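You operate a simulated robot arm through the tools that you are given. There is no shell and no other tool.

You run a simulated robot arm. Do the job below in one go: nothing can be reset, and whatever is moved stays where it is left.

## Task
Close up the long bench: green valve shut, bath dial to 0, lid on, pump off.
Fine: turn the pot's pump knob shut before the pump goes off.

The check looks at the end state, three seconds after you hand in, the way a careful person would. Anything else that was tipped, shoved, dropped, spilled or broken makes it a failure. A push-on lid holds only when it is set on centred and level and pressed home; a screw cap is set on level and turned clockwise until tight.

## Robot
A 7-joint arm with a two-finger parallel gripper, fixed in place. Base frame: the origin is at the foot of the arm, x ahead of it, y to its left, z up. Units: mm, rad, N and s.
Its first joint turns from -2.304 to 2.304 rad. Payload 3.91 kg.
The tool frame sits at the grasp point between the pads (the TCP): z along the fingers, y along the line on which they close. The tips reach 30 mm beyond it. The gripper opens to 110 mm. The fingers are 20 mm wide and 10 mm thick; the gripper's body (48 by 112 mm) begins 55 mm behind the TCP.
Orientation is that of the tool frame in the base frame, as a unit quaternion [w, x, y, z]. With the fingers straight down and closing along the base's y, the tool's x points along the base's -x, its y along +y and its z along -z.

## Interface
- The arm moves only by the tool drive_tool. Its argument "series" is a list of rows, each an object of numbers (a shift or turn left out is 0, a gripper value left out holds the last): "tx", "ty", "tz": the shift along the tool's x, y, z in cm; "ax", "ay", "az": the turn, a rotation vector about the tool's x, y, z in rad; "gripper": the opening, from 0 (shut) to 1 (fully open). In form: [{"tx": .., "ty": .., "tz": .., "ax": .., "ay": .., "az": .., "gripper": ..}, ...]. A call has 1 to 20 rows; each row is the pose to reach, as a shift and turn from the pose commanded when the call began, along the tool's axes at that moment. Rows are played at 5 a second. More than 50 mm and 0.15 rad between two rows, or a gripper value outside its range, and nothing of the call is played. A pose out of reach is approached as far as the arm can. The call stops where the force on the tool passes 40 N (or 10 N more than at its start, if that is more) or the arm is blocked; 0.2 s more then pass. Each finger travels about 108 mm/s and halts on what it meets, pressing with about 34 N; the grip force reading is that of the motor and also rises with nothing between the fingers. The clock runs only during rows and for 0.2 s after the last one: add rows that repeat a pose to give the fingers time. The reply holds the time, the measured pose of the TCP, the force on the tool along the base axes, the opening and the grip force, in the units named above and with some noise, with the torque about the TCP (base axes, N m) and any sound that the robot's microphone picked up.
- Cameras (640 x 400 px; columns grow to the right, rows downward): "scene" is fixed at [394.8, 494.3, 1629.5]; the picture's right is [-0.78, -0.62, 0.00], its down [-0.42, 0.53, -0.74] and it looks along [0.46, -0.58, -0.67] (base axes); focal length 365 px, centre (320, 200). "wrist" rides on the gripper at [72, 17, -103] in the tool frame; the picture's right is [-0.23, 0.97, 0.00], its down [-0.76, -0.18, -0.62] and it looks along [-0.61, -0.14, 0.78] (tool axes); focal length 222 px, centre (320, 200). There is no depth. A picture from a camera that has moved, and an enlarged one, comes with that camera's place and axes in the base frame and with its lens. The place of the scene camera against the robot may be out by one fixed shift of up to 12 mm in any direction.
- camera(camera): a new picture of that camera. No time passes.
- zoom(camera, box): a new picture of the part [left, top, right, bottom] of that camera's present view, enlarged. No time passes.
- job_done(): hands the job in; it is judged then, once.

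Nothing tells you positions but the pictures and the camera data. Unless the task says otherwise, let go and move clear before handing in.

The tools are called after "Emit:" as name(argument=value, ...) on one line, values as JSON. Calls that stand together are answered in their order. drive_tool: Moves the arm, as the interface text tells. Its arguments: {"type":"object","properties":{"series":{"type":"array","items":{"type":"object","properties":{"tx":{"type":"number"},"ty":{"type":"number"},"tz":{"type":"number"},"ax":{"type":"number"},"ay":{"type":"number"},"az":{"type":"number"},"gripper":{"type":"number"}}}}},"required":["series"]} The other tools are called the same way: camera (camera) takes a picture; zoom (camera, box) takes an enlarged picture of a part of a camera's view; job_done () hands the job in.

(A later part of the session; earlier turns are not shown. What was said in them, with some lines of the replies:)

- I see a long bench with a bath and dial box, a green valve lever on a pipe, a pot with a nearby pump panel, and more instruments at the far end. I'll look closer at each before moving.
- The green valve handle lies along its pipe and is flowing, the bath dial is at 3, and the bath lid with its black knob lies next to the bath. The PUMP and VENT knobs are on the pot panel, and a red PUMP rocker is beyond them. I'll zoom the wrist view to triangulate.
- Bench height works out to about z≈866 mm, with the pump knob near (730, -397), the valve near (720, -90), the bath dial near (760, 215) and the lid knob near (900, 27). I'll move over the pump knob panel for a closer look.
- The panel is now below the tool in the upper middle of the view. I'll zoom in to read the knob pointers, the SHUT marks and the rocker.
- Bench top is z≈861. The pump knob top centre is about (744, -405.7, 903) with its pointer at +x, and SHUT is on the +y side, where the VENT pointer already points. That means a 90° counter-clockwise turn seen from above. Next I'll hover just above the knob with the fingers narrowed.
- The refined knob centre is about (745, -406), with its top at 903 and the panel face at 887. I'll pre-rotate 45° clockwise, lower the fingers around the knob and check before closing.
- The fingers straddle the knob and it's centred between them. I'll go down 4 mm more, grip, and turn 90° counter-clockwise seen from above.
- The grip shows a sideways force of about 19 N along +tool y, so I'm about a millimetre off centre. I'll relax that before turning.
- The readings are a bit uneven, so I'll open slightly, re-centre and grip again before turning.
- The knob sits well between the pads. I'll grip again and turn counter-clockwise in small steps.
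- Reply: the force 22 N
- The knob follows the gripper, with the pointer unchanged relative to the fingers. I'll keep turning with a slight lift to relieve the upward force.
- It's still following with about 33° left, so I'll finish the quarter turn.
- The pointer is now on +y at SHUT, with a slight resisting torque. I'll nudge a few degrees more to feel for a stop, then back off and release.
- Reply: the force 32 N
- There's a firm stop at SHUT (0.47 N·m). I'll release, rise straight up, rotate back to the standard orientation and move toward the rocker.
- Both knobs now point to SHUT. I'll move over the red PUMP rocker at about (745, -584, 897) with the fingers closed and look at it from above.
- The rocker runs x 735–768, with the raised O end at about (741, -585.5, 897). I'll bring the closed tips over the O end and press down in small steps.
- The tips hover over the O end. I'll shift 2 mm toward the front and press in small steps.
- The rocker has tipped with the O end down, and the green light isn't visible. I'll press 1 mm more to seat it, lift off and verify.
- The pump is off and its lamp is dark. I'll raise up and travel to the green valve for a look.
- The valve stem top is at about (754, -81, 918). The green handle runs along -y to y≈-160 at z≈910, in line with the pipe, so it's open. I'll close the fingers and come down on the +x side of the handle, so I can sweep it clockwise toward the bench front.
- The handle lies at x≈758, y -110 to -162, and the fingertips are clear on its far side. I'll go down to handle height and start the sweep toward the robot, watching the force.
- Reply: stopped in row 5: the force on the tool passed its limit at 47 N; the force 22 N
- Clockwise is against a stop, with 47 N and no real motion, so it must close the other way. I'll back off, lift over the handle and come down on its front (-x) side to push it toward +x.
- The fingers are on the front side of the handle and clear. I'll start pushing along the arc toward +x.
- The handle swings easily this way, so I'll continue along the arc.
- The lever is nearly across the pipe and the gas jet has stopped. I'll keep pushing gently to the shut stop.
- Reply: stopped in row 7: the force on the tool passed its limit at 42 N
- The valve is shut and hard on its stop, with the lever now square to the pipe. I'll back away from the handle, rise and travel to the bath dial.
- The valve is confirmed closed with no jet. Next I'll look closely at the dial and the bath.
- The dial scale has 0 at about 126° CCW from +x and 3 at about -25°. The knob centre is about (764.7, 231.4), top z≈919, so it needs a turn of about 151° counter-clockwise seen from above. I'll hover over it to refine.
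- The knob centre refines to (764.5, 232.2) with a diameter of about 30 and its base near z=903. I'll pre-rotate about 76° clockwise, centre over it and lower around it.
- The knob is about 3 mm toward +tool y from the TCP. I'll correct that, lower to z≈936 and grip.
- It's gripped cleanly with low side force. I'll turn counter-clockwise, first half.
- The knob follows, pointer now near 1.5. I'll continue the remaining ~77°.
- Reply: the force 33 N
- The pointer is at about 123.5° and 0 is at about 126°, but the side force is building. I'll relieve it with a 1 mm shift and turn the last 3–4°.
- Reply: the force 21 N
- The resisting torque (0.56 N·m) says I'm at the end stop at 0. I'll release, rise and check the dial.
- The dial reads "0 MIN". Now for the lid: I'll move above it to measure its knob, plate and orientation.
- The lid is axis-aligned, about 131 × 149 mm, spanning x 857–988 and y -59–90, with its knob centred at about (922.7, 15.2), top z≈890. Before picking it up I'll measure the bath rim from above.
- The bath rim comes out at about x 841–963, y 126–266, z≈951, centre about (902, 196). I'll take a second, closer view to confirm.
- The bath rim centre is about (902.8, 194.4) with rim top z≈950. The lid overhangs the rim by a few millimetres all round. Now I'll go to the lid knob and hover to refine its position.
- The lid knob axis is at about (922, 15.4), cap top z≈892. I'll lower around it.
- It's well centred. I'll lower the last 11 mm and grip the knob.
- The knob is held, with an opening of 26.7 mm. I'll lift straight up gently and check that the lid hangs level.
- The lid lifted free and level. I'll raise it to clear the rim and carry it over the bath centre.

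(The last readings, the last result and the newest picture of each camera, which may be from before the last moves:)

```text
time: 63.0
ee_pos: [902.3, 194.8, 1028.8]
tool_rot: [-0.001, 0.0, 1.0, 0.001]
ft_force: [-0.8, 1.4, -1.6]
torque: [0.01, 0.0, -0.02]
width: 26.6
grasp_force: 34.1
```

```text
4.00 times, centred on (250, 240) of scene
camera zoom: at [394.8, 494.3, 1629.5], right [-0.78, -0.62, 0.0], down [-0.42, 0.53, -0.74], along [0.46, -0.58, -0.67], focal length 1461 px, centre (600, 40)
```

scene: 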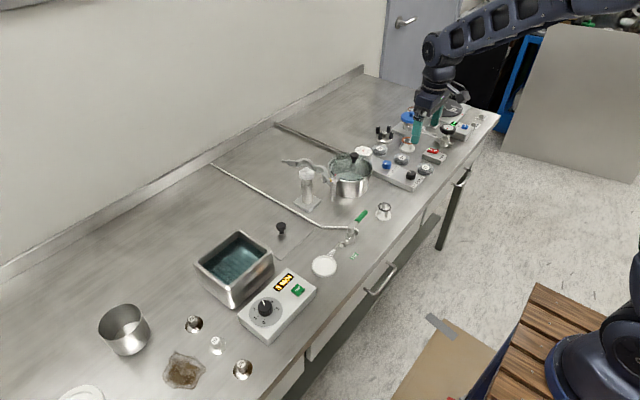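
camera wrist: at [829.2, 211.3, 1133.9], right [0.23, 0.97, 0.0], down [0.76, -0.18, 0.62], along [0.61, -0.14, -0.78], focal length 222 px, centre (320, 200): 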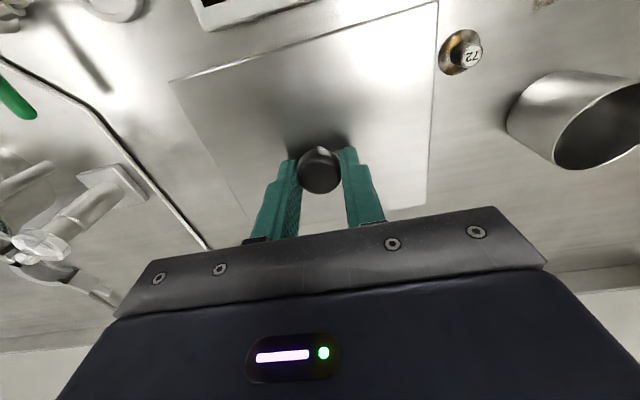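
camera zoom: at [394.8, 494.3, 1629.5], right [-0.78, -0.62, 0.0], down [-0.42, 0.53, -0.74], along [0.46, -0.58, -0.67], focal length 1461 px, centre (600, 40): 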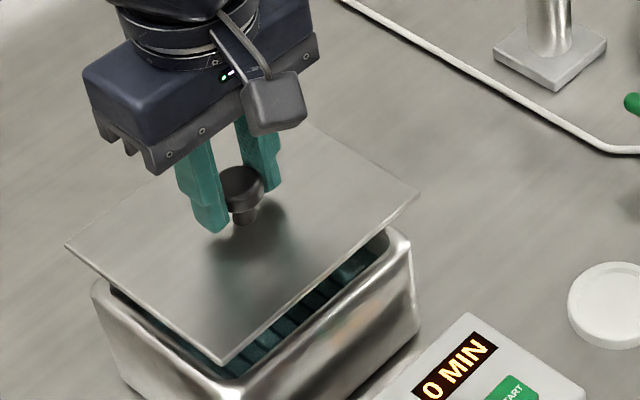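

The lid is hovering level over the bath. I'll lower to just above the rim and check centring.

Emit:
drive_tool(series=[{"tz": 0.8}, {"tz": 1.6}, {"tz": 2.4}, {"tz": 2.4}])

Emit:
zoom(camera="scene", box=[170, 210, 290, 285])

Emit:
zoom(camera="scene", box=[190, 250, 290, 312])

Emit:
zoom(camera="wrist", box=[150, 0, 450, 188])

```text
time: 64.0
ee_pos: [902.9, 196.3, 1005.5]
tool_rot: [-0.001, -0.001, 1.0, 0.0]
ft_force: [-0.2, 0.1, -1.8]
torque: [-0.01, -0.01, 0.01]
width: 26.7
grasp_force: 34.4
```

```text
5.33 times, centred on (230, 248) of scene
camera zoom: at [394.8, 494.3, 1629.5], right [-0.78, -0.62, 0.0], down [-0.42, 0.53, -0.74], along [0.46, -0.58, -0.67], focal length 1948 px, centre (800, -53)
```

zoom: 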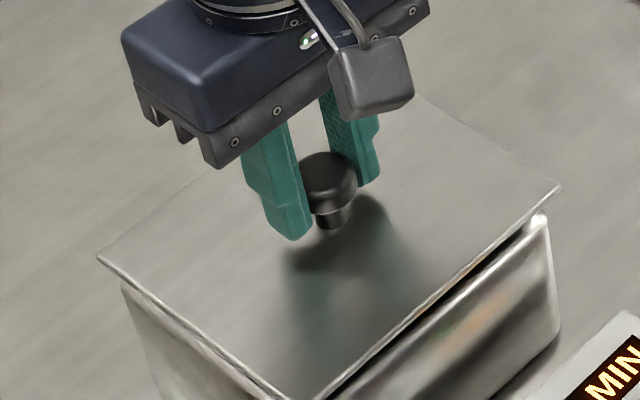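

```text
6.40 times, centred on (240, 281) of scene
camera zoom: at [394.8, 494.3, 1629.5], right [-0.78, -0.62, 0.0], down [-0.42, 0.53, -0.74], along [0.46, -0.58, -0.67], focal length 2338 px, centre (832, -318)
```

zoom: 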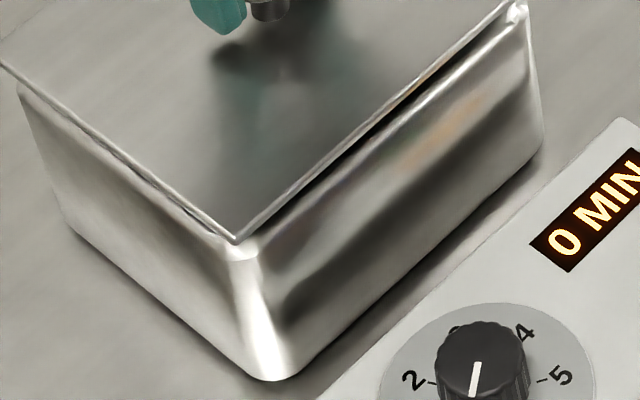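

```text
2.13 times, centred on (300, 94) of wrist
camera zoom: at [830.7, 211.9, 1109.8], right [0.23, 0.97, 0.0], down [0.76, -0.18, 0.62], along [0.61, -0.14, -0.78], focal length 473 px, centre (363, 426)
```

zoom: 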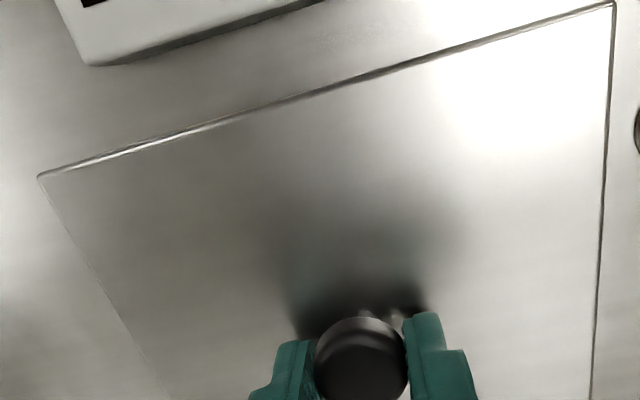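

The lid centre (901.7, 195.4) agrees with the rim centre (902, 195.5) in the scene view, about 1 cm above the rim. I'll lower slowly onto it.

Emit:
drive_tool(series=[{"ty": -0.05, "tz": 0.4}, {"ty": -0.05, "tz": 0.7}, {"ty": -0.05, "tz": 0.9}, {"ty": -0.05, "tz": 1.1}, {"ty": -0.05, "tz": 1.2}])

Emit:
zoom(camera="scene", box=[190, 250, 290, 312])

Emit:
zoom(camera="scene", box=[170, 210, 290, 285])

```text
time: 65.2
ee_pos: [903.0, 195.1, 993.0]
tool_rot: [-0.001, 0.0, 1.0, 0.001]
ft_force: [0.6, -0.3, -2.1]
torque: [0.03, 0.01, 0.01]
width: 26.8
grasp_force: 34.0
```

```text
6.40 times, centred on (240, 281) of scene
camera zoom: at [394.8, 494.3, 1629.5], right [-0.78, -0.62, 0.0], down [-0.42, 0.53, -0.74], along [0.46, -0.58, -0.67], focal length 2338 px, centre (832, -318)
```

zoom: 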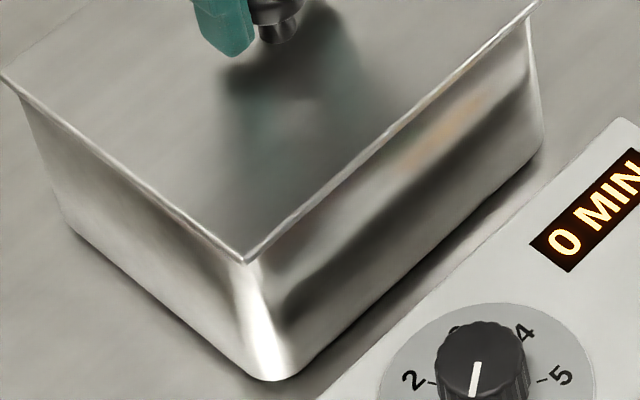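

```text
5.33 times, centred on (230, 248) of scene
camera zoom: at [394.8, 494.3, 1629.5], right [-0.78, -0.62, 0.0], down [-0.42, 0.53, -0.74], along [0.46, -0.58, -0.67], focal length 1948 px, centre (800, -53)
```

zoom: 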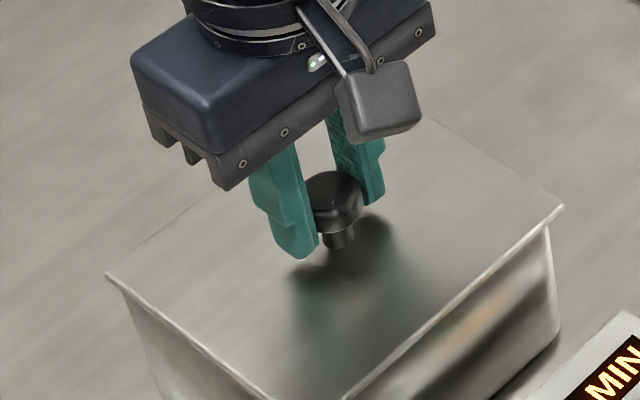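

It's nearly down with no contact force yet. I'll keep lowering in 1 mm steps until it seats, then press.

Emit:
drive_tool(series=[{"tz": 0.1}, {"tz": 0.2}, {"tz": 0.3}, {"tz": 0.4}, {"tz": 0.4}])

Emit:
zoom(camera="scene", box=[190, 250, 290, 312])

```text
time: 66.4
ee_pos: [903.1, 196.0, 988.0]
tool_rot: [-0.001, 0.0, 1.0, 0.0]
ft_force: [1.0, 0.2, -1.1]
torque: [0.02, -0.02, -0.03]
width: 26.7
grasp_force: 34.0
```

```text
6.40 times, centred on (240, 281) of scene
camera zoom: at [394.8, 494.3, 1629.5], right [-0.78, -0.62, 0.0], down [-0.42, 0.53, -0.74], along [0.46, -0.58, -0.67], focal length 2338 px, centre (832, -318)
```

zoom: 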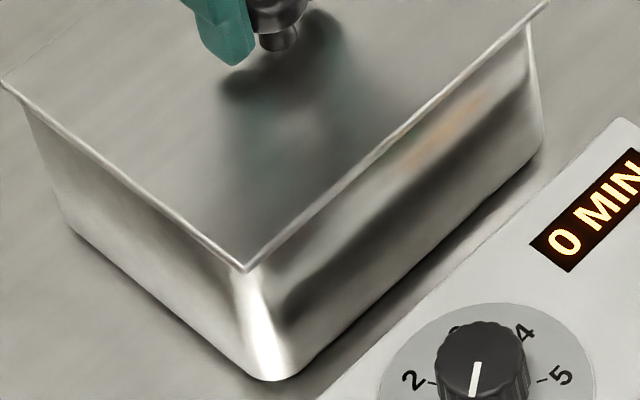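

Emit:
drive_tool(series=[{"tz": 0.1}, {"tz": 0.2}, {"tz": 0.3}, {"tz": 0.3}])

Emit:
zoom(camera="scene", box=[190, 250, 290, 312])

```text
time: 67.4
ee_pos: [901.7, 196.0, 986.2]
tool_rot: [0.0, 0.0, 1.0, 0.0]
ft_force: [4.7, 0.9, 24.6]
torque: [0.05, -0.09, 0.02]
width: 27.1
grasp_force: 34.7
```

```text
6.40 times, centred on (240, 281) of scene
camera zoom: at [394.8, 494.3, 1629.5], right [-0.78, -0.62, 0.0], down [-0.42, 0.53, -0.74], along [0.46, -0.58, -0.67], focal length 2338 px, centre (832, -318)
```

zoom: 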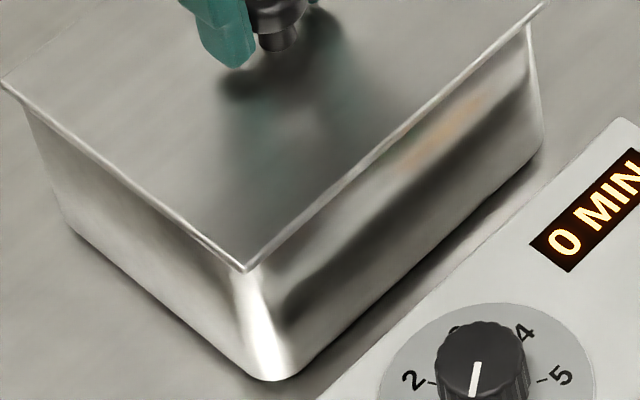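

It's in contact with 25 N down and the lid flat on the rim. I'll press slightly more to be sure it's home, then check.

Emit:
drive_tool(series=[{"tz": 0.05}, {"tz": 0.08}, {"tz": 0.08}])

Emit:
zoom(camera="scene", box=[170, 210, 290, 285])

Emit:
zoom(camera="wrist", box=[150, 0, 450, 188])

```text
time: 68.2
ee_pos: [902.6, 194.8, 985.9]
tool_rot: [-0.001, 0.0, 1.0, 0.001]
ft_force: [6.2, 7.1, 24.3]
torque: [0.12, -0.26, 0.0]
width: 26.8
grasp_force: 34.2
```

```text
5.33 times, centred on (230, 248) of scene
camera zoom: at [394.8, 494.3, 1629.5], right [-0.78, -0.62, 0.0], down [-0.42, 0.53, -0.74], along [0.46, -0.58, -0.67], focal length 1948 px, centre (800, -53)
```

zoom: 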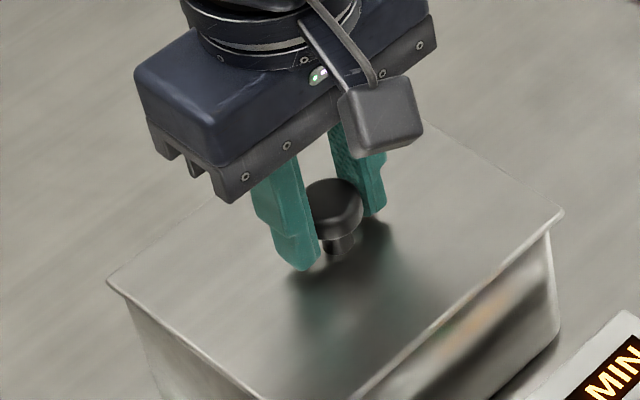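

```text
2.13 times, centred on (300, 94) of wrist
camera zoom: at [830.1, 211.8, 1090.3], right [0.23, 0.97, 0.0], down [0.76, -0.18, 0.62], along [0.61, -0.14, -0.78], focal length 473 px, centre (363, 426)
```

zoom: 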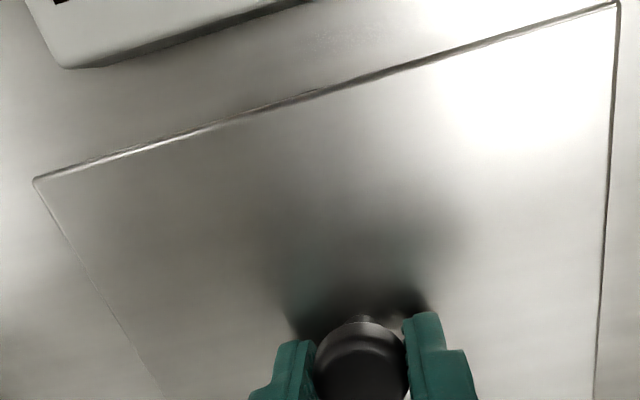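

The lid is seated. I'll ease the load off, open the fingers and rise straight up.

Emit:
drive_tool(series=[{"tz": -0.15}, {"tz": -0.2, "gripper": 0.35}, {"tz": -0.2, "gripper": 0.5}, {"tz": -0.2, "gripper": 0.5}, {"tz": -2.5}, {"tz": -6}, {"tz": -10}, {"tz": -13}, {"tz": -13}])

Emit:
camera(camera="wrist")

Emit:
zoom(camera="scene", box=[170, 210, 290, 285])

Emit:
zoom(camera="wrist", box=[220, 50, 420, 175])

```text
time: 70.2
ee_pos: [903.5, 194.4, 1114.9]
tool_rot: [0.0, 0.0, 1.0, 0.001]
ft_force: [-0.7, -0.9, 0.3]
torque: [-0.05, -0.01, 0.0]
width: 54.8
grasp_force: 0.1
```

```text
taken
camera wrist: at [830.7, 210.2, 1219.8], right [0.23, 0.97, 0.0], down [0.76, -0.18, 0.62], along [0.61, -0.14, -0.78], focal length 222 px, centre (320, 200)
```

wrist: 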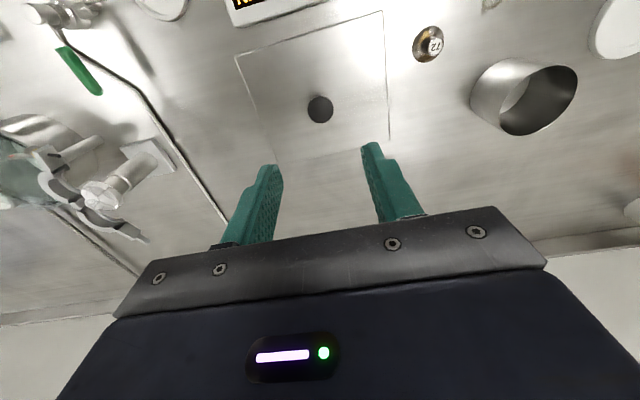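

```text
5.33 times, centred on (230, 248) of scene
camera zoom: at [394.8, 494.3, 1629.5], right [-0.78, -0.62, 0.0], down [-0.42, 0.53, -0.74], along [0.46, -0.58, -0.67], focal length 1948 px, centre (800, -53)
```

zoom: 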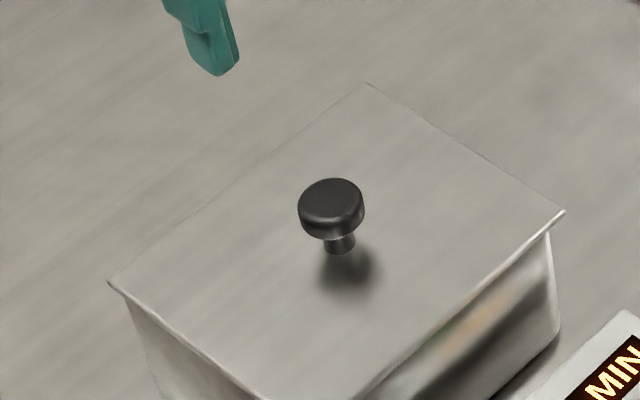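

```text
3.20 times, centred on (320, 112) of wrist
camera zoom: at [830.7, 210.2, 1219.8], right [0.23, 0.97, 0.0], down [0.76, -0.18, 0.62], along [0.61, -0.14, -0.78], focal length 711 px, centre (320, 480)
```

zoom: 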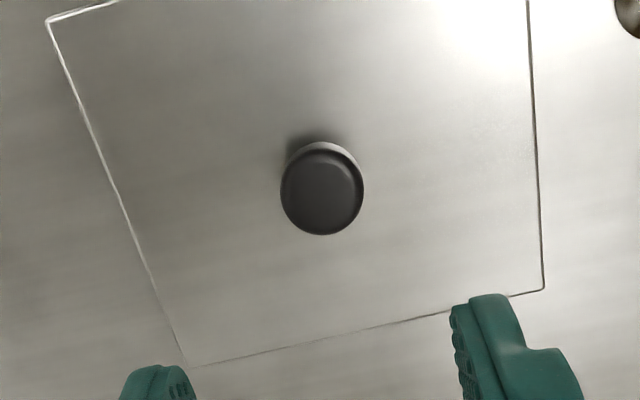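

The lid sits on the bath. I'll inspect the edges closely for centring and level.

Emit:
zoom(camera="scene", box=[180, 255, 220, 280])

Emit:
zoom(camera="scene", box=[255, 235, 295, 260])

Emit:
zoom(camera="scene", box=[210, 275, 250, 300])

Emit:
zoom(camera="scene", box=[185, 220, 285, 282])

```text
16.00 times, centred on (200, 268) of scene
camera zoom: at [394.8, 494.3, 1629.5], right [-0.78, -0.62, 0.0], down [-0.42, 0.53, -0.74], along [0.46, -0.58, -0.67], focal length 5846 px, centre (2240, -880)
```

zoom: 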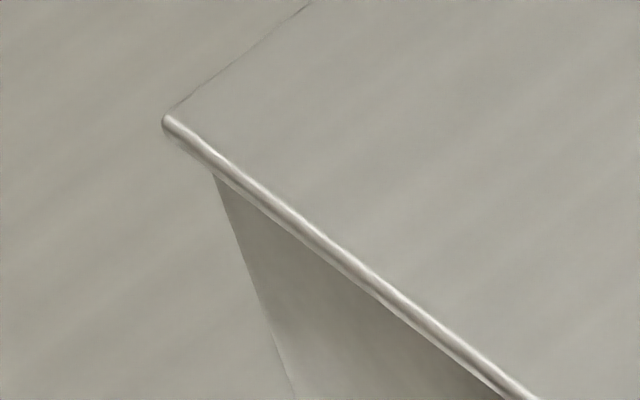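

```text
16.00 times, centred on (275, 248) of scene
camera zoom: at [394.8, 494.3, 1629.5], right [-0.78, -0.62, 0.0], down [-0.42, 0.53, -0.74], along [0.46, -0.58, -0.67], focal length 5846 px, centre (1040, -560)
```

zoom: 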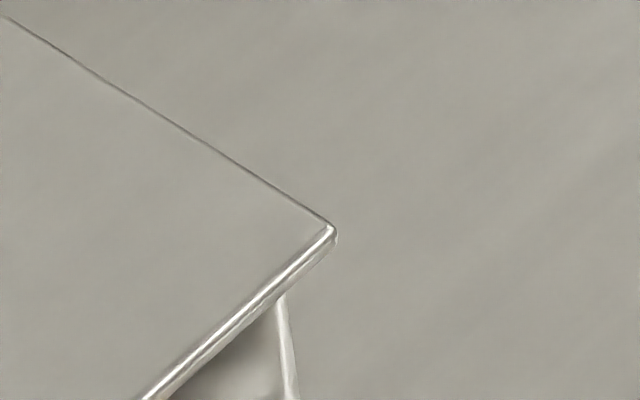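

```text
16.00 times, centred on (230, 288) of scene
camera zoom: at [394.8, 494.3, 1629.5], right [-0.78, -0.62, 0.0], down [-0.42, 0.53, -0.74], along [0.46, -0.58, -0.67], focal length 5846 px, centre (1760, -1200)
```

zoom: 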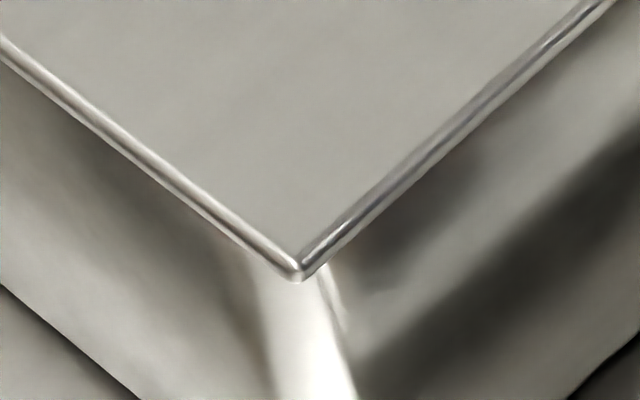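

```text
6.40 times, centred on (235, 251) of scene
camera zoom: at [394.8, 494.3, 1629.5], right [-0.78, -0.62, 0.0], down [-0.42, 0.53, -0.74], along [0.46, -0.58, -0.67], focal length 2338 px, centre (864, -126)
```

zoom: 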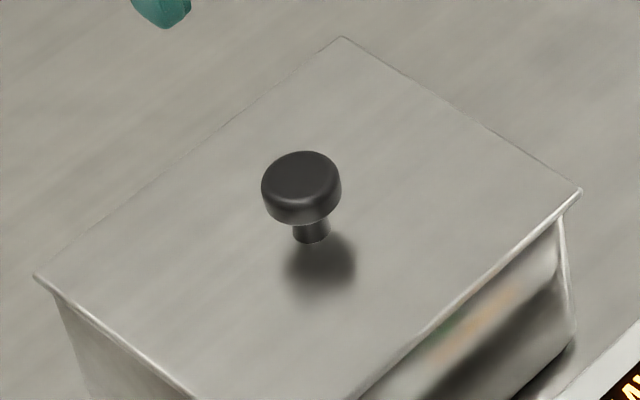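

Along one diagonal the lid is centred: the overhang is about 7–8 mm at both silhouette corners. I'll check the other diagonal with the wrist camera from the front-right.

Emit:
drive_tool(series=[{"tx": 1.8, "ty": -1.1, "tz": 0.3, "az": -0.13}, {"tx": 3.6, "ty": -2.2, "tz": 0.6, "az": -0.26}, {"tx": 5.4, "ty": -3.3, "tz": 0.9, "az": -0.39}, {"tx": 7.2, "ty": -4.4, "tz": 1.2, "az": -0.52}, {"tx": 9.0, "ty": -5.5, "tz": 1.5, "az": -0.65}, {"tx": 10.9, "ty": -6.5, "tz": 1.9, "az": -0.785, "gripper": 1.0}, {"tx": 10.9, "ty": -6.5, "tz": 1.9, "az": -0.785}, {"tx": 10.9, "ty": -6.5, "tz": 1.9, "az": -0.785}])

Emit:
camera(camera="wrist")

Emit:
zoom(camera="wrist", box=[220, 110, 420, 235])

```text
time: 72.0
ee_pos: [792.6, 130.7, 1096.8]
tool_rot: [0.0, -0.382, 0.924, 0.001]
ft_force: [0.4, 0.6, 0.0]
torque: [0.0, 0.0, 0.03]
width: 110.1
grasp_force: 0.2
```

```text
taken
camera wrist: at [729.7, 91.8, 1200.2], right [-0.53, 0.85, 0.0], down [0.67, 0.41, 0.62], along [0.53, 0.33, -0.78], focal length 222 px, centre (320, 200)
```

wrist: 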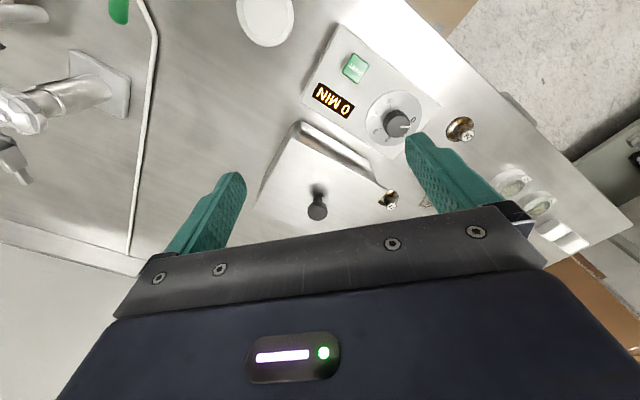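

```text
3.20 times, centred on (320, 172) of wrist
camera zoom: at [729.7, 91.8, 1200.2], right [-0.53, 0.85, 0.0], down [0.67, 0.41, 0.62], along [0.53, 0.33, -0.78], focal length 711 px, centre (320, 288)
```

zoom: 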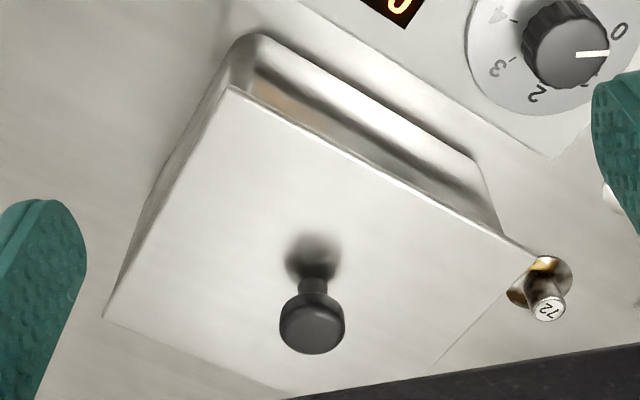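

Emit:
zoom(camera="wrist", box=[360, 165, 400, 190])

Emit:
zoom(camera="wrist", box=[245, 190, 285, 215])

Emit:
zoom(camera="wrist", box=[275, 120, 315, 145])

```text
16.00 times, centred on (380, 178) of wrist
camera zoom: at [729.7, 91.8, 1200.2], right [-0.53, 0.85, 0.0], down [0.67, 0.41, 0.62], along [0.53, 0.33, -0.78], focal length 3554 px, centre (-640, 560)
```

zoom: 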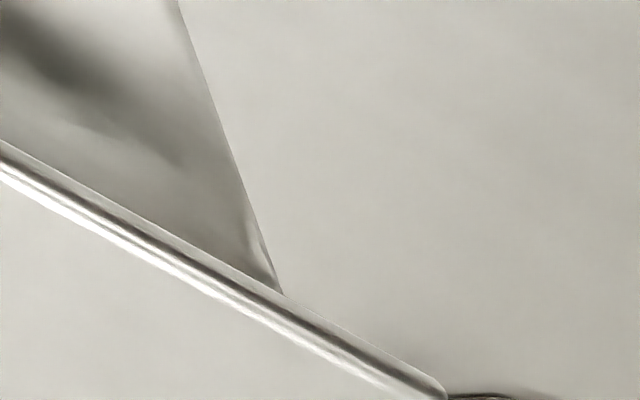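

```text
16.00 times, centred on (265, 202) of wrist
camera zoom: at [729.7, 91.8, 1200.2], right [-0.53, 0.85, 0.0], down [0.67, 0.41, 0.62], along [0.53, 0.33, -0.78], focal length 3554 px, centre (1200, 160)
```

zoom: 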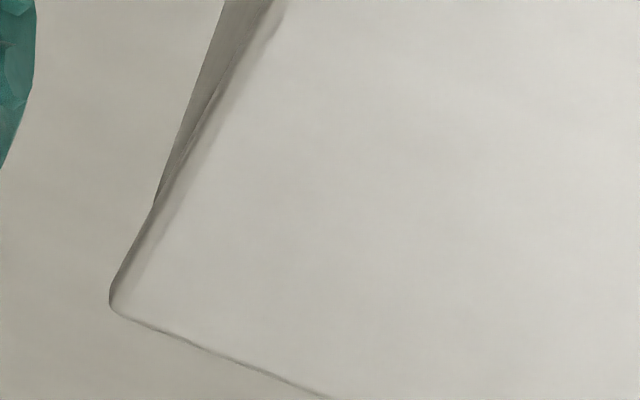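

```text
16.00 times, centred on (295, 132) of wrist
camera zoom: at [729.7, 91.8, 1200.2], right [-0.53, 0.85, 0.0], down [0.67, 0.41, 0.62], along [0.53, 0.33, -0.78], focal length 3554 px, centre (720, 1280)
```

zoom: 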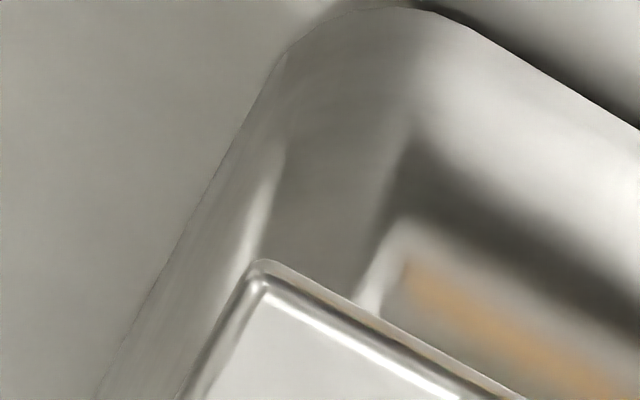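

The lid is level, with its top at z≈948 at every corner, and fully on the rim. Its front edge overhangs about 5 mm against about 1 mm at the back, so it's roughly 2 mm too far forward. I'll go back to the knob and re-centre it by 2 mm.

Emit:
drive_tool(series=[{"tx": -2.0, "ty": -0.5, "tz": 0.8, "az": 0.13, "gripper": 0.5}, {"tx": -4.0, "ty": -1.0, "tz": 1.6, "az": 0.26}, {"tx": -6.0, "ty": -1.6, "tz": 2.4, "az": 0.39}, {"tx": -8.0, "ty": -2.1, "tz": 3.2, "az": 0.52}, {"tx": -10.0, "ty": -2.6, "tz": 4.0, "az": 0.65}, {"tx": -12.2, "ty": -3.18, "tz": 5.0, "az": 0.785}, {"tx": -12.2, "ty": -3.18, "tz": 7.0, "az": 0.785}, {"tx": -12.2, "ty": -3.18, "tz": 7.0, "az": 0.785}])

Emit:
zoom(camera="wrist", box=[240, 80, 400, 180])

```text
time: 73.8
ee_pos: [903.7, 195.1, 1026.6]
tool_rot: [-0.001, 0.001, 1.0, 0.001]
ft_force: [0.4, -0.4, 0.7]
torque: [0.02, -0.03, -0.01]
width: 55.0
grasp_force: 0.2
```

```text
4.00 times, centred on (320, 130) of wrist
camera zoom: at [831.1, 212.0, 1130.4], right [0.23, 0.97, 0.0], down [0.76, -0.18, 0.62], along [0.61, -0.14, -0.78], focal length 888 px, centre (320, 480)
```

zoom: 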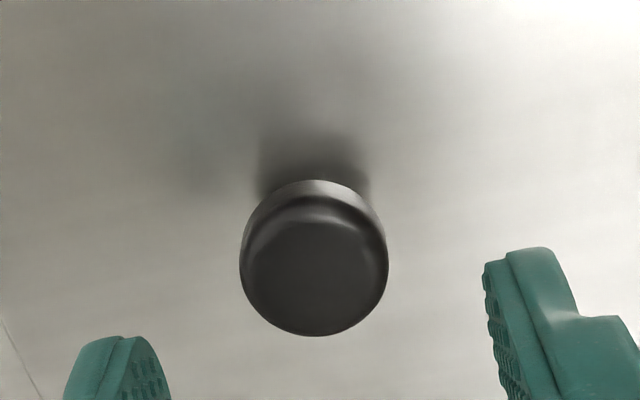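

Emit:
drive_tool(series=[{"tx": 0.22, "ty": -0.08, "tz": 1.5}, {"tx": 0.22, "ty": -0.08, "tz": 3.0}, {"tx": 0.22, "ty": -0.08, "tz": 3.9}, {"tx": 0.22, "ty": -0.08, "tz": 3.9, "gripper": 0.33}, {"tx": 0.22, "ty": -0.08, "tz": 3.9, "gripper": 0.0}, {"tx": 0.22, "ty": -0.08, "tz": 3.9, "gripper": 0.0}, {"tx": 0.22, "ty": -0.08, "tz": 3.9, "gripper": 0.0}])

Emit:
zoom(camera="wrist", box=[240, 100, 400, 200])

```text
time: 75.4
ee_pos: [900.4, 193.6, 988.8]
tool_rot: [-0.001, 0.0, 1.0, 0.0]
ft_force: [0.6, 0.8, 0.3]
torque: [0.01, -0.05, -0.02]
width: 27.0
grasp_force: 33.8
```

```text
4.00 times, centred on (320, 150) of wrist
camera zoom: at [827.8, 210.9, 1092.5], right [0.23, 0.97, 0.0], down [0.76, -0.18, 0.62], along [0.61, -0.14, -0.78], focal length 888 px, centre (320, 400)
```

zoom: 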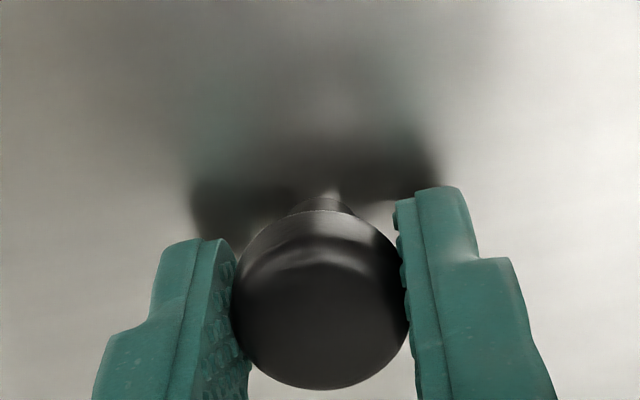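

Gripped. I'll lift 6 mm, shift 2 mm toward the back (+x), and lower again to contact.

Emit:
drive_tool(series=[{"tz": -0.3}, {"tz": -0.6}, {"tx": -0.1, "tz": -0.6}, {"tx": -0.22, "tz": -0.6}, {"tx": -0.22, "tz": -0.6}, {"tx": -0.22, "tz": -0.4}, {"tx": -0.22, "tz": -0.2}, {"tx": -0.22, "tz": -0.1}, {"tx": -0.22, "tz": 0.0}, {"tx": -0.22, "tz": 0.1}])

Emit:
zoom(camera="scene", box=[170, 210, 290, 285])

```text
time: 77.6
ee_pos: [903.4, 193.5, 987.5]
tool_rot: [0.0, 0.0, 1.0, 0.001]
ft_force: [-8.5, 2.0, 22.4]
torque: [0.06, 0.52, -0.03]
width: 27.0
grasp_force: 33.7
```

```text
5.33 times, centred on (230, 248) of scene
camera zoom: at [394.8, 494.3, 1629.5], right [-0.78, -0.62, 0.0], down [-0.42, 0.53, -0.74], along [0.46, -0.58, -0.67], focal length 1948 px, centre (800, -53)
```

zoom: 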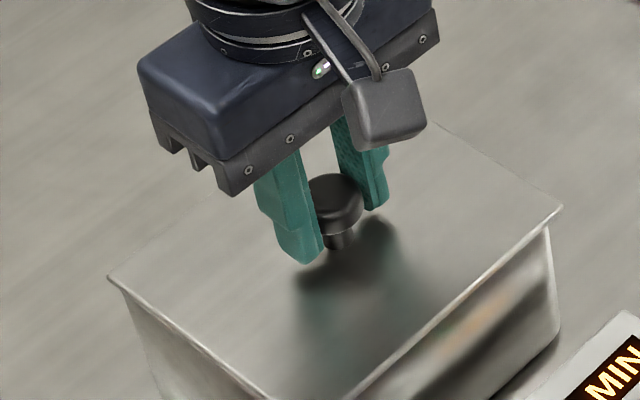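

It's seated again with about 22 N. I'll release, rise and inspect once more.

Emit:
drive_tool(series=[{"tz": -0.1}, {"tz": -0.12, "gripper": 0.35}, {"tz": -0.12, "gripper": 0.5}, {"tz": -0.12, "gripper": 0.5}, {"tz": -2.5}, {"tz": -6}, {"tz": -10}, {"tz": -13}, {"tz": -13}])

Emit:
camera(camera="wrist")

Emit:
zoom(camera="wrist", box=[220, 0, 420, 125])

Emit:
zoom(camera="wrist", box=[220, 50, 420, 175])

Emit:
zoom(camera="scene", box=[180, 255, 220, 280])

Emit:
zoom(camera="scene", box=[255, 235, 295, 260])

Emit:
zoom(camera="scene", box=[210, 275, 250, 300])

```text
time: 79.6
ee_pos: [902.0, 192.9, 1117.0]
tool_rot: [-0.001, 0.0, 1.0, -0.001]
ft_force: [0.3, -0.3, -0.6]
torque: [0.01, 0.0, 0.01]
width: 55.0
grasp_force: 0.1
```

```text
taken
camera wrist: at [830.1, 209.2, 1220.7], right [0.23, 0.97, 0.0], down [0.76, -0.18, 0.62], along [0.61, -0.14, -0.78], focal length 222 px, centre (320, 200)
```

wrist: 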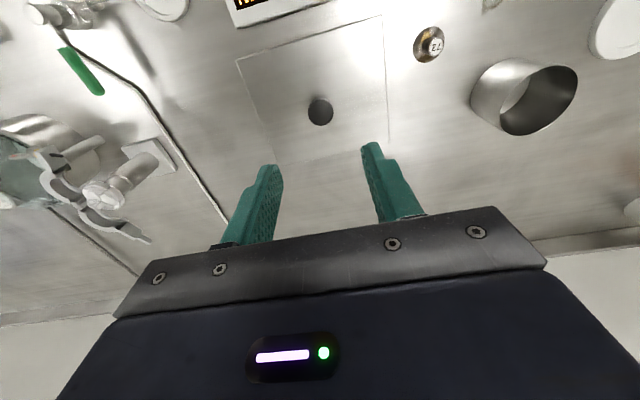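

```text
3.20 times, centred on (320, 62) of wrist
camera zoom: at [830.1, 209.2, 1220.7], right [0.23, 0.97, 0.0], down [0.76, -0.18, 0.62], along [0.61, -0.14, -0.78], focal length 711 px, centre (320, 640)
```

zoom: 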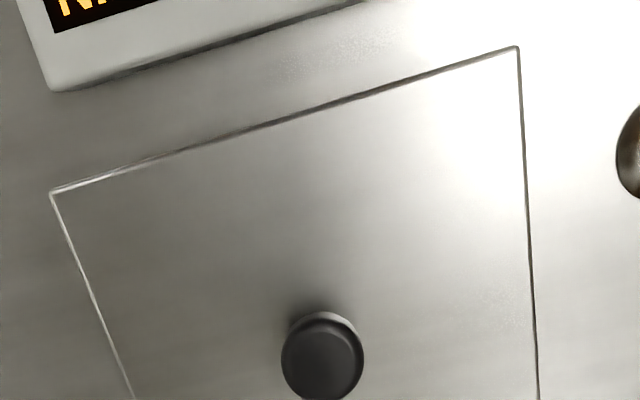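

```text
3.20 times, centred on (320, 112) of wrist
camera zoom: at [830.1, 209.2, 1220.7], right [0.23, 0.97, 0.0], down [0.76, -0.18, 0.62], along [0.61, -0.14, -0.78], focal length 711 px, centre (320, 480)
```

zoom: 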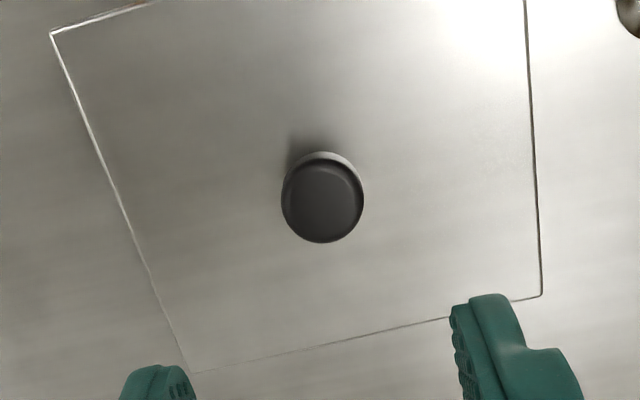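

```text
16.00 times, centred on (200, 268) of scene
camera zoom: at [394.8, 494.3, 1629.5], right [-0.78, -0.62, 0.0], down [-0.42, 0.53, -0.74], along [0.46, -0.58, -0.67], focal length 5846 px, centre (2240, -880)
```

zoom: 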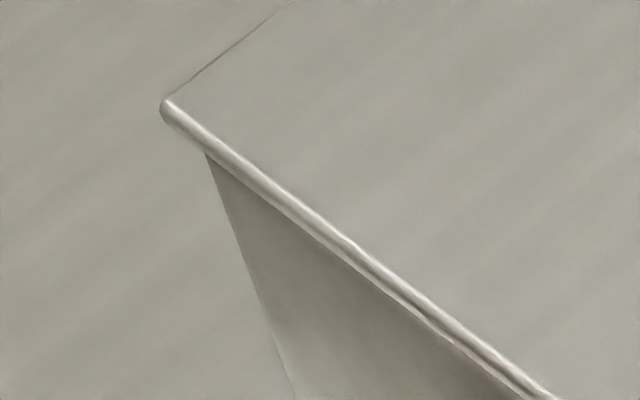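

```text
16.00 times, centred on (275, 248) of scene
camera zoom: at [394.8, 494.3, 1629.5], right [-0.78, -0.62, 0.0], down [-0.42, 0.53, -0.74], along [0.46, -0.58, -0.67], focal length 5846 px, centre (1040, -560)
```

zoom: 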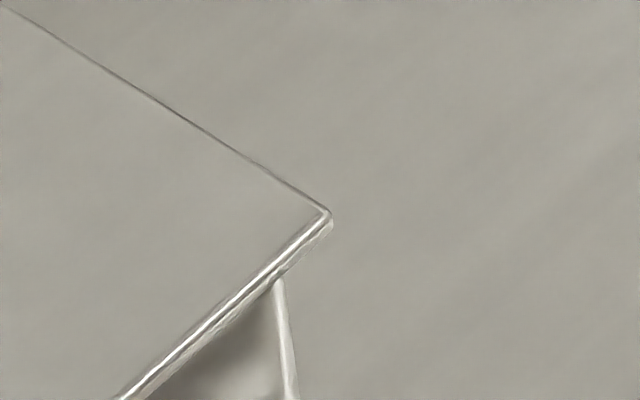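

```text
16.00 times, centred on (230, 288) of scene
camera zoom: at [394.8, 494.3, 1629.5], right [-0.78, -0.62, 0.0], down [-0.42, 0.53, -0.74], along [0.46, -0.58, -0.67], focal length 5846 px, centre (1760, -1200)
```

zoom: 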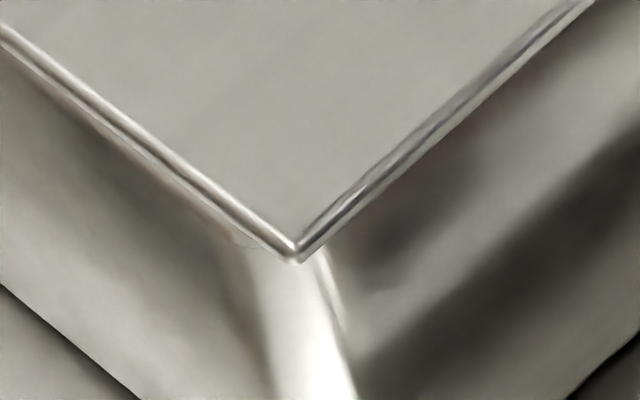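

The lid is now centred within about 1–1.5 mm. I'll take one more oblique look from the front-right to confirm it's level with no gap.

Emit:
drive_tool(series=[{"tx": 1.8, "ty": -1.1, "tz": 0.3, "az": -0.13}, {"tx": 3.6, "ty": -2.2, "tz": 0.6, "az": -0.26}, {"tx": 5.4, "ty": -3.3, "tz": 0.9, "az": -0.39}, {"tx": 7.2, "ty": -4.4, "tz": 1.2, "az": -0.52}, {"tx": 9.0, "ty": -5.5, "tz": 1.5, "az": -0.65}, {"tx": 10.9, "ty": -6.5, "tz": 1.9, "az": -0.785, "gripper": 1.0}, {"tx": 10.9, "ty": -6.5, "tz": 1.9, "az": -0.785}, {"tx": 10.9, "ty": -6.5, "tz": 1.9, "az": -0.785}])

Emit:
zoom(camera="wrist", box=[220, 110, 420, 235])

Emit:
zoom(camera="wrist", box=[360, 165, 400, 190])

Emit:
zoom(camera="wrist", box=[245, 190, 285, 215])

Emit:
zoom(camera="wrist", box=[275, 120, 315, 145])

```text
time: 81.4
ee_pos: [794.7, 128.0, 1098.0]
tool_rot: [-0.001, -0.383, 0.924, 0.001]
ft_force: [0.4, 0.8, -0.8]
torque: [-0.03, -0.01, -0.01]
width: 110.0
grasp_force: 0.1
```

```text
3.20 times, centred on (320, 172) of wrist
camera zoom: at [730.8, 88.5, 1202.2], right [-0.53, 0.85, 0.0], down [0.67, 0.41, 0.62], along [0.53, 0.33, -0.78], focal length 711 px, centre (320, 288)
```

zoom: 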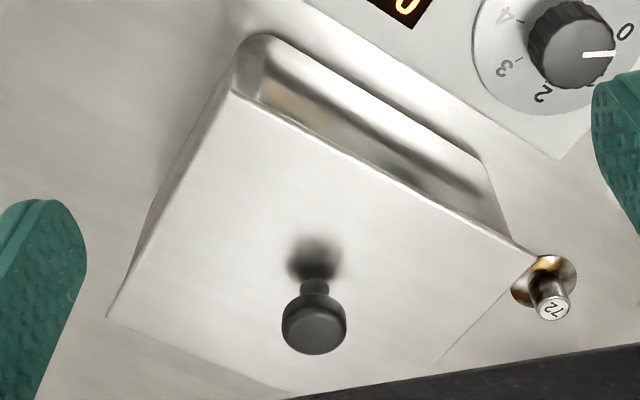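

```text
16.00 times, centred on (380, 178) of wrist
camera zoom: at [730.8, 88.5, 1202.2], right [-0.53, 0.85, 0.0], down [0.67, 0.41, 0.62], along [0.53, 0.33, -0.78], focal length 3554 px, centre (-640, 560)
```

zoom: 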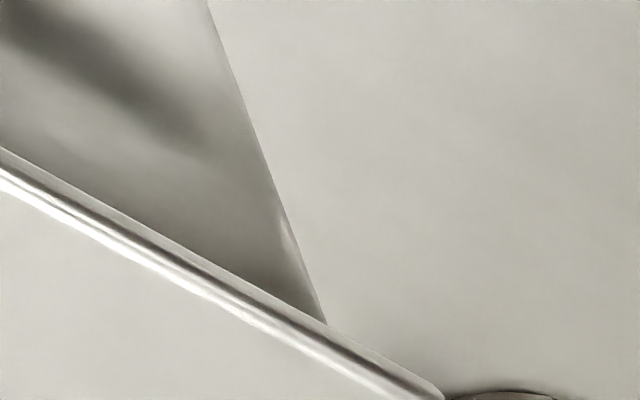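

```text
16.00 times, centred on (265, 202) of wrist
camera zoom: at [730.8, 88.5, 1202.2], right [-0.53, 0.85, 0.0], down [0.67, 0.41, 0.62], along [0.53, 0.33, -0.78], focal length 3554 px, centre (1200, 160)
```

zoom: 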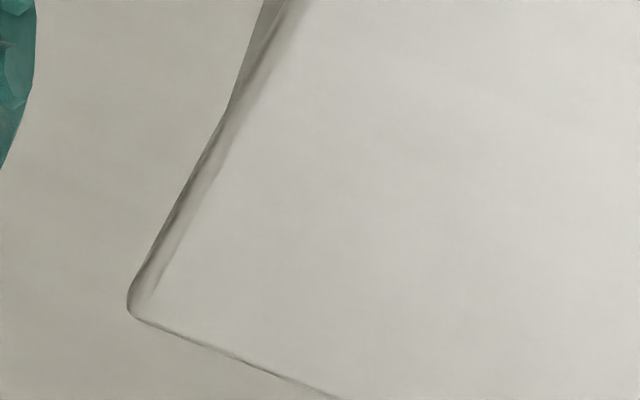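

```text
16.00 times, centred on (295, 132) of wrist
camera zoom: at [730.8, 88.5, 1202.2], right [-0.53, 0.85, 0.0], down [0.67, 0.41, 0.62], along [0.53, 0.33, -0.78], focal length 3554 px, centre (720, 1280)
```

zoom: 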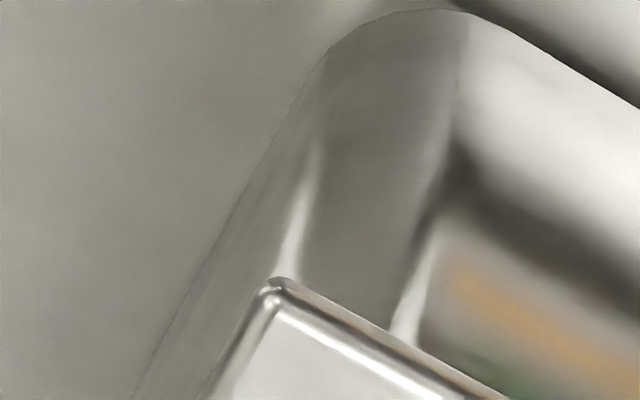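

The lid is level (947–949 mm at the corners) and sits tight on the rim with no gap. I'll raise the arm clear and give the whole bench a final check.

Emit:
drive_tool(series=[{"tz": -4}, {"tz": -8}, {"tx": 3, "tz": -11}, {"tx": 6, "tz": -11}, {"tx": 6, "tz": -11}])

Emit:
camera(camera="scene")

Emit:
zoom(camera="scene", box=[280, 140, 440, 240])

Emit:
zoom(camera="scene", box=[360, 90, 520, 190])

Emit:
zoom(camera="scene", box=[180, 220, 340, 320])

```text
time: 82.6
ee_pos: [749.1, 83.8, 1207.1]
tool_rot: [0.0, -0.382, 0.924, 0.0]
ft_force: [-0.3, 0.0, -0.4]
torque: [0.01, -0.02, -0.02]
width: 110.3
grasp_force: 0.0
```

```text
taken
```

scene: 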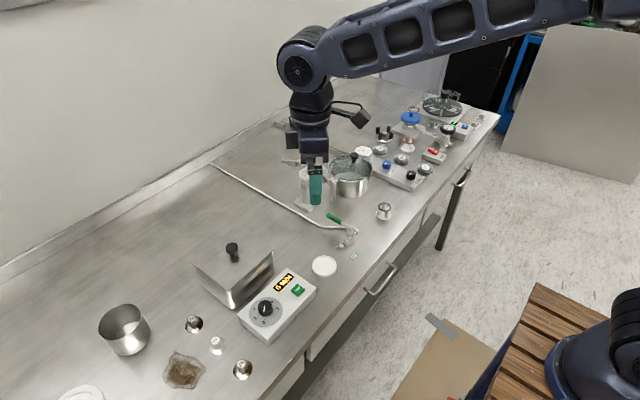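

```text
4.00 times, centred on (360, 190) of scene
camera zoom: at [394.8, 494.3, 1629.5], right [-0.78, -0.62, 0.0], down [-0.42, 0.53, -0.74], along [0.46, -0.58, -0.67], focal length 1461 px, centre (160, 240)
```

zoom: 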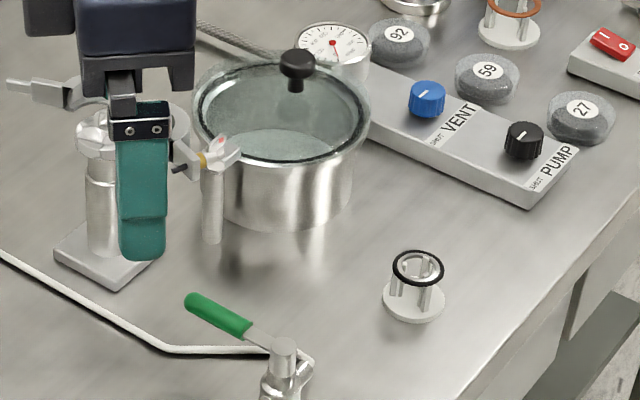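

```text
4.00 times, centred on (440, 140) of scene
camera zoom: at [394.8, 494.3, 1629.5], right [-0.78, -0.62, 0.0], down [-0.42, 0.53, -0.74], along [0.46, -0.58, -0.67], focal length 1461 px, centre (-160, 440)
```

zoom: 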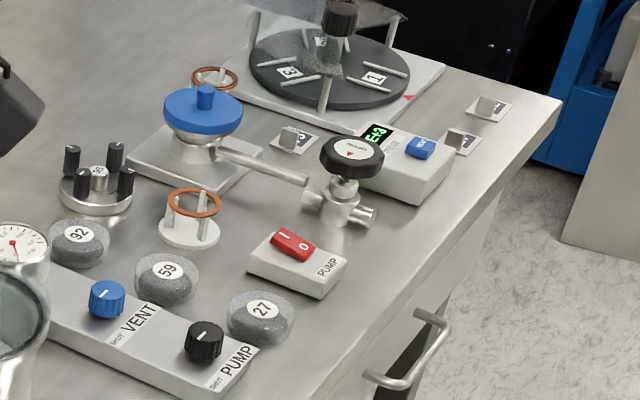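

```text
4.00 times, centred on (260, 270) of scene
camera zoom: at [394.8, 494.3, 1629.5], right [-0.78, -0.62, 0.0], down [-0.42, 0.53, -0.74], along [0.46, -0.58, -0.67], focal length 1461 px, centre (560, -80)
```

zoom: 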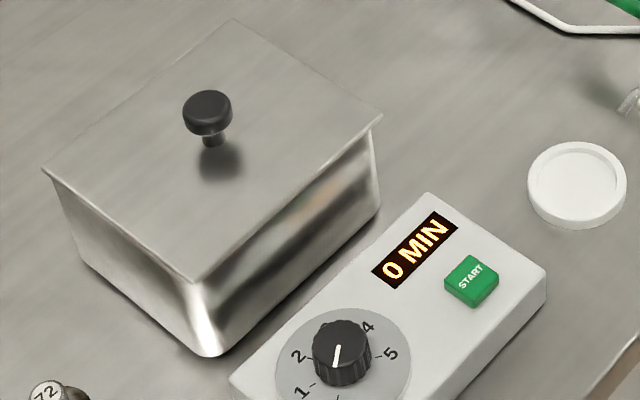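

The bench is closed up: green valve square to the pipe on its stop with no jet, pot PUMP knob at SHUT, and pump rocker on O with its lamp out. The bath dial reads "0 MIN" and the bath lid is on, level and centred. Nothing else has moved and the arm is clear, so I'm handing in.

Emit:
job_done()

```text
The job is handed in.
```

The long bench is closed up, and I've handed the job in. I haven't seen the result of the check yet.

- **Pot's pump knob:** I turned it to SHUT first, a quarter turn counter-clockwise to its stop. It now points the same way as the VENT knob.
- **Pump:** the red rocker is on O and its lamp is out.
- **Green valve:** it is shut, with the lever square to the pipe and hard on its stop, and the gas jet has stopped. I tried clockwise first, but that way was already against a stop, so it closed counter-clockwise.
- **Bath dial:** it is at 0, and the display reads "0 MIN".
- **Bath lid:** it is on the bath, level and pressed down. My first placement was about 2 mm too far forward, so I lifted it and set it again. By my measurements it is now within about 1.5 mm of centre.

In the final pictures nothing else on the bench looks moved, tipped or spilled. The gripper is empty and the arm is raised clear of the bench.
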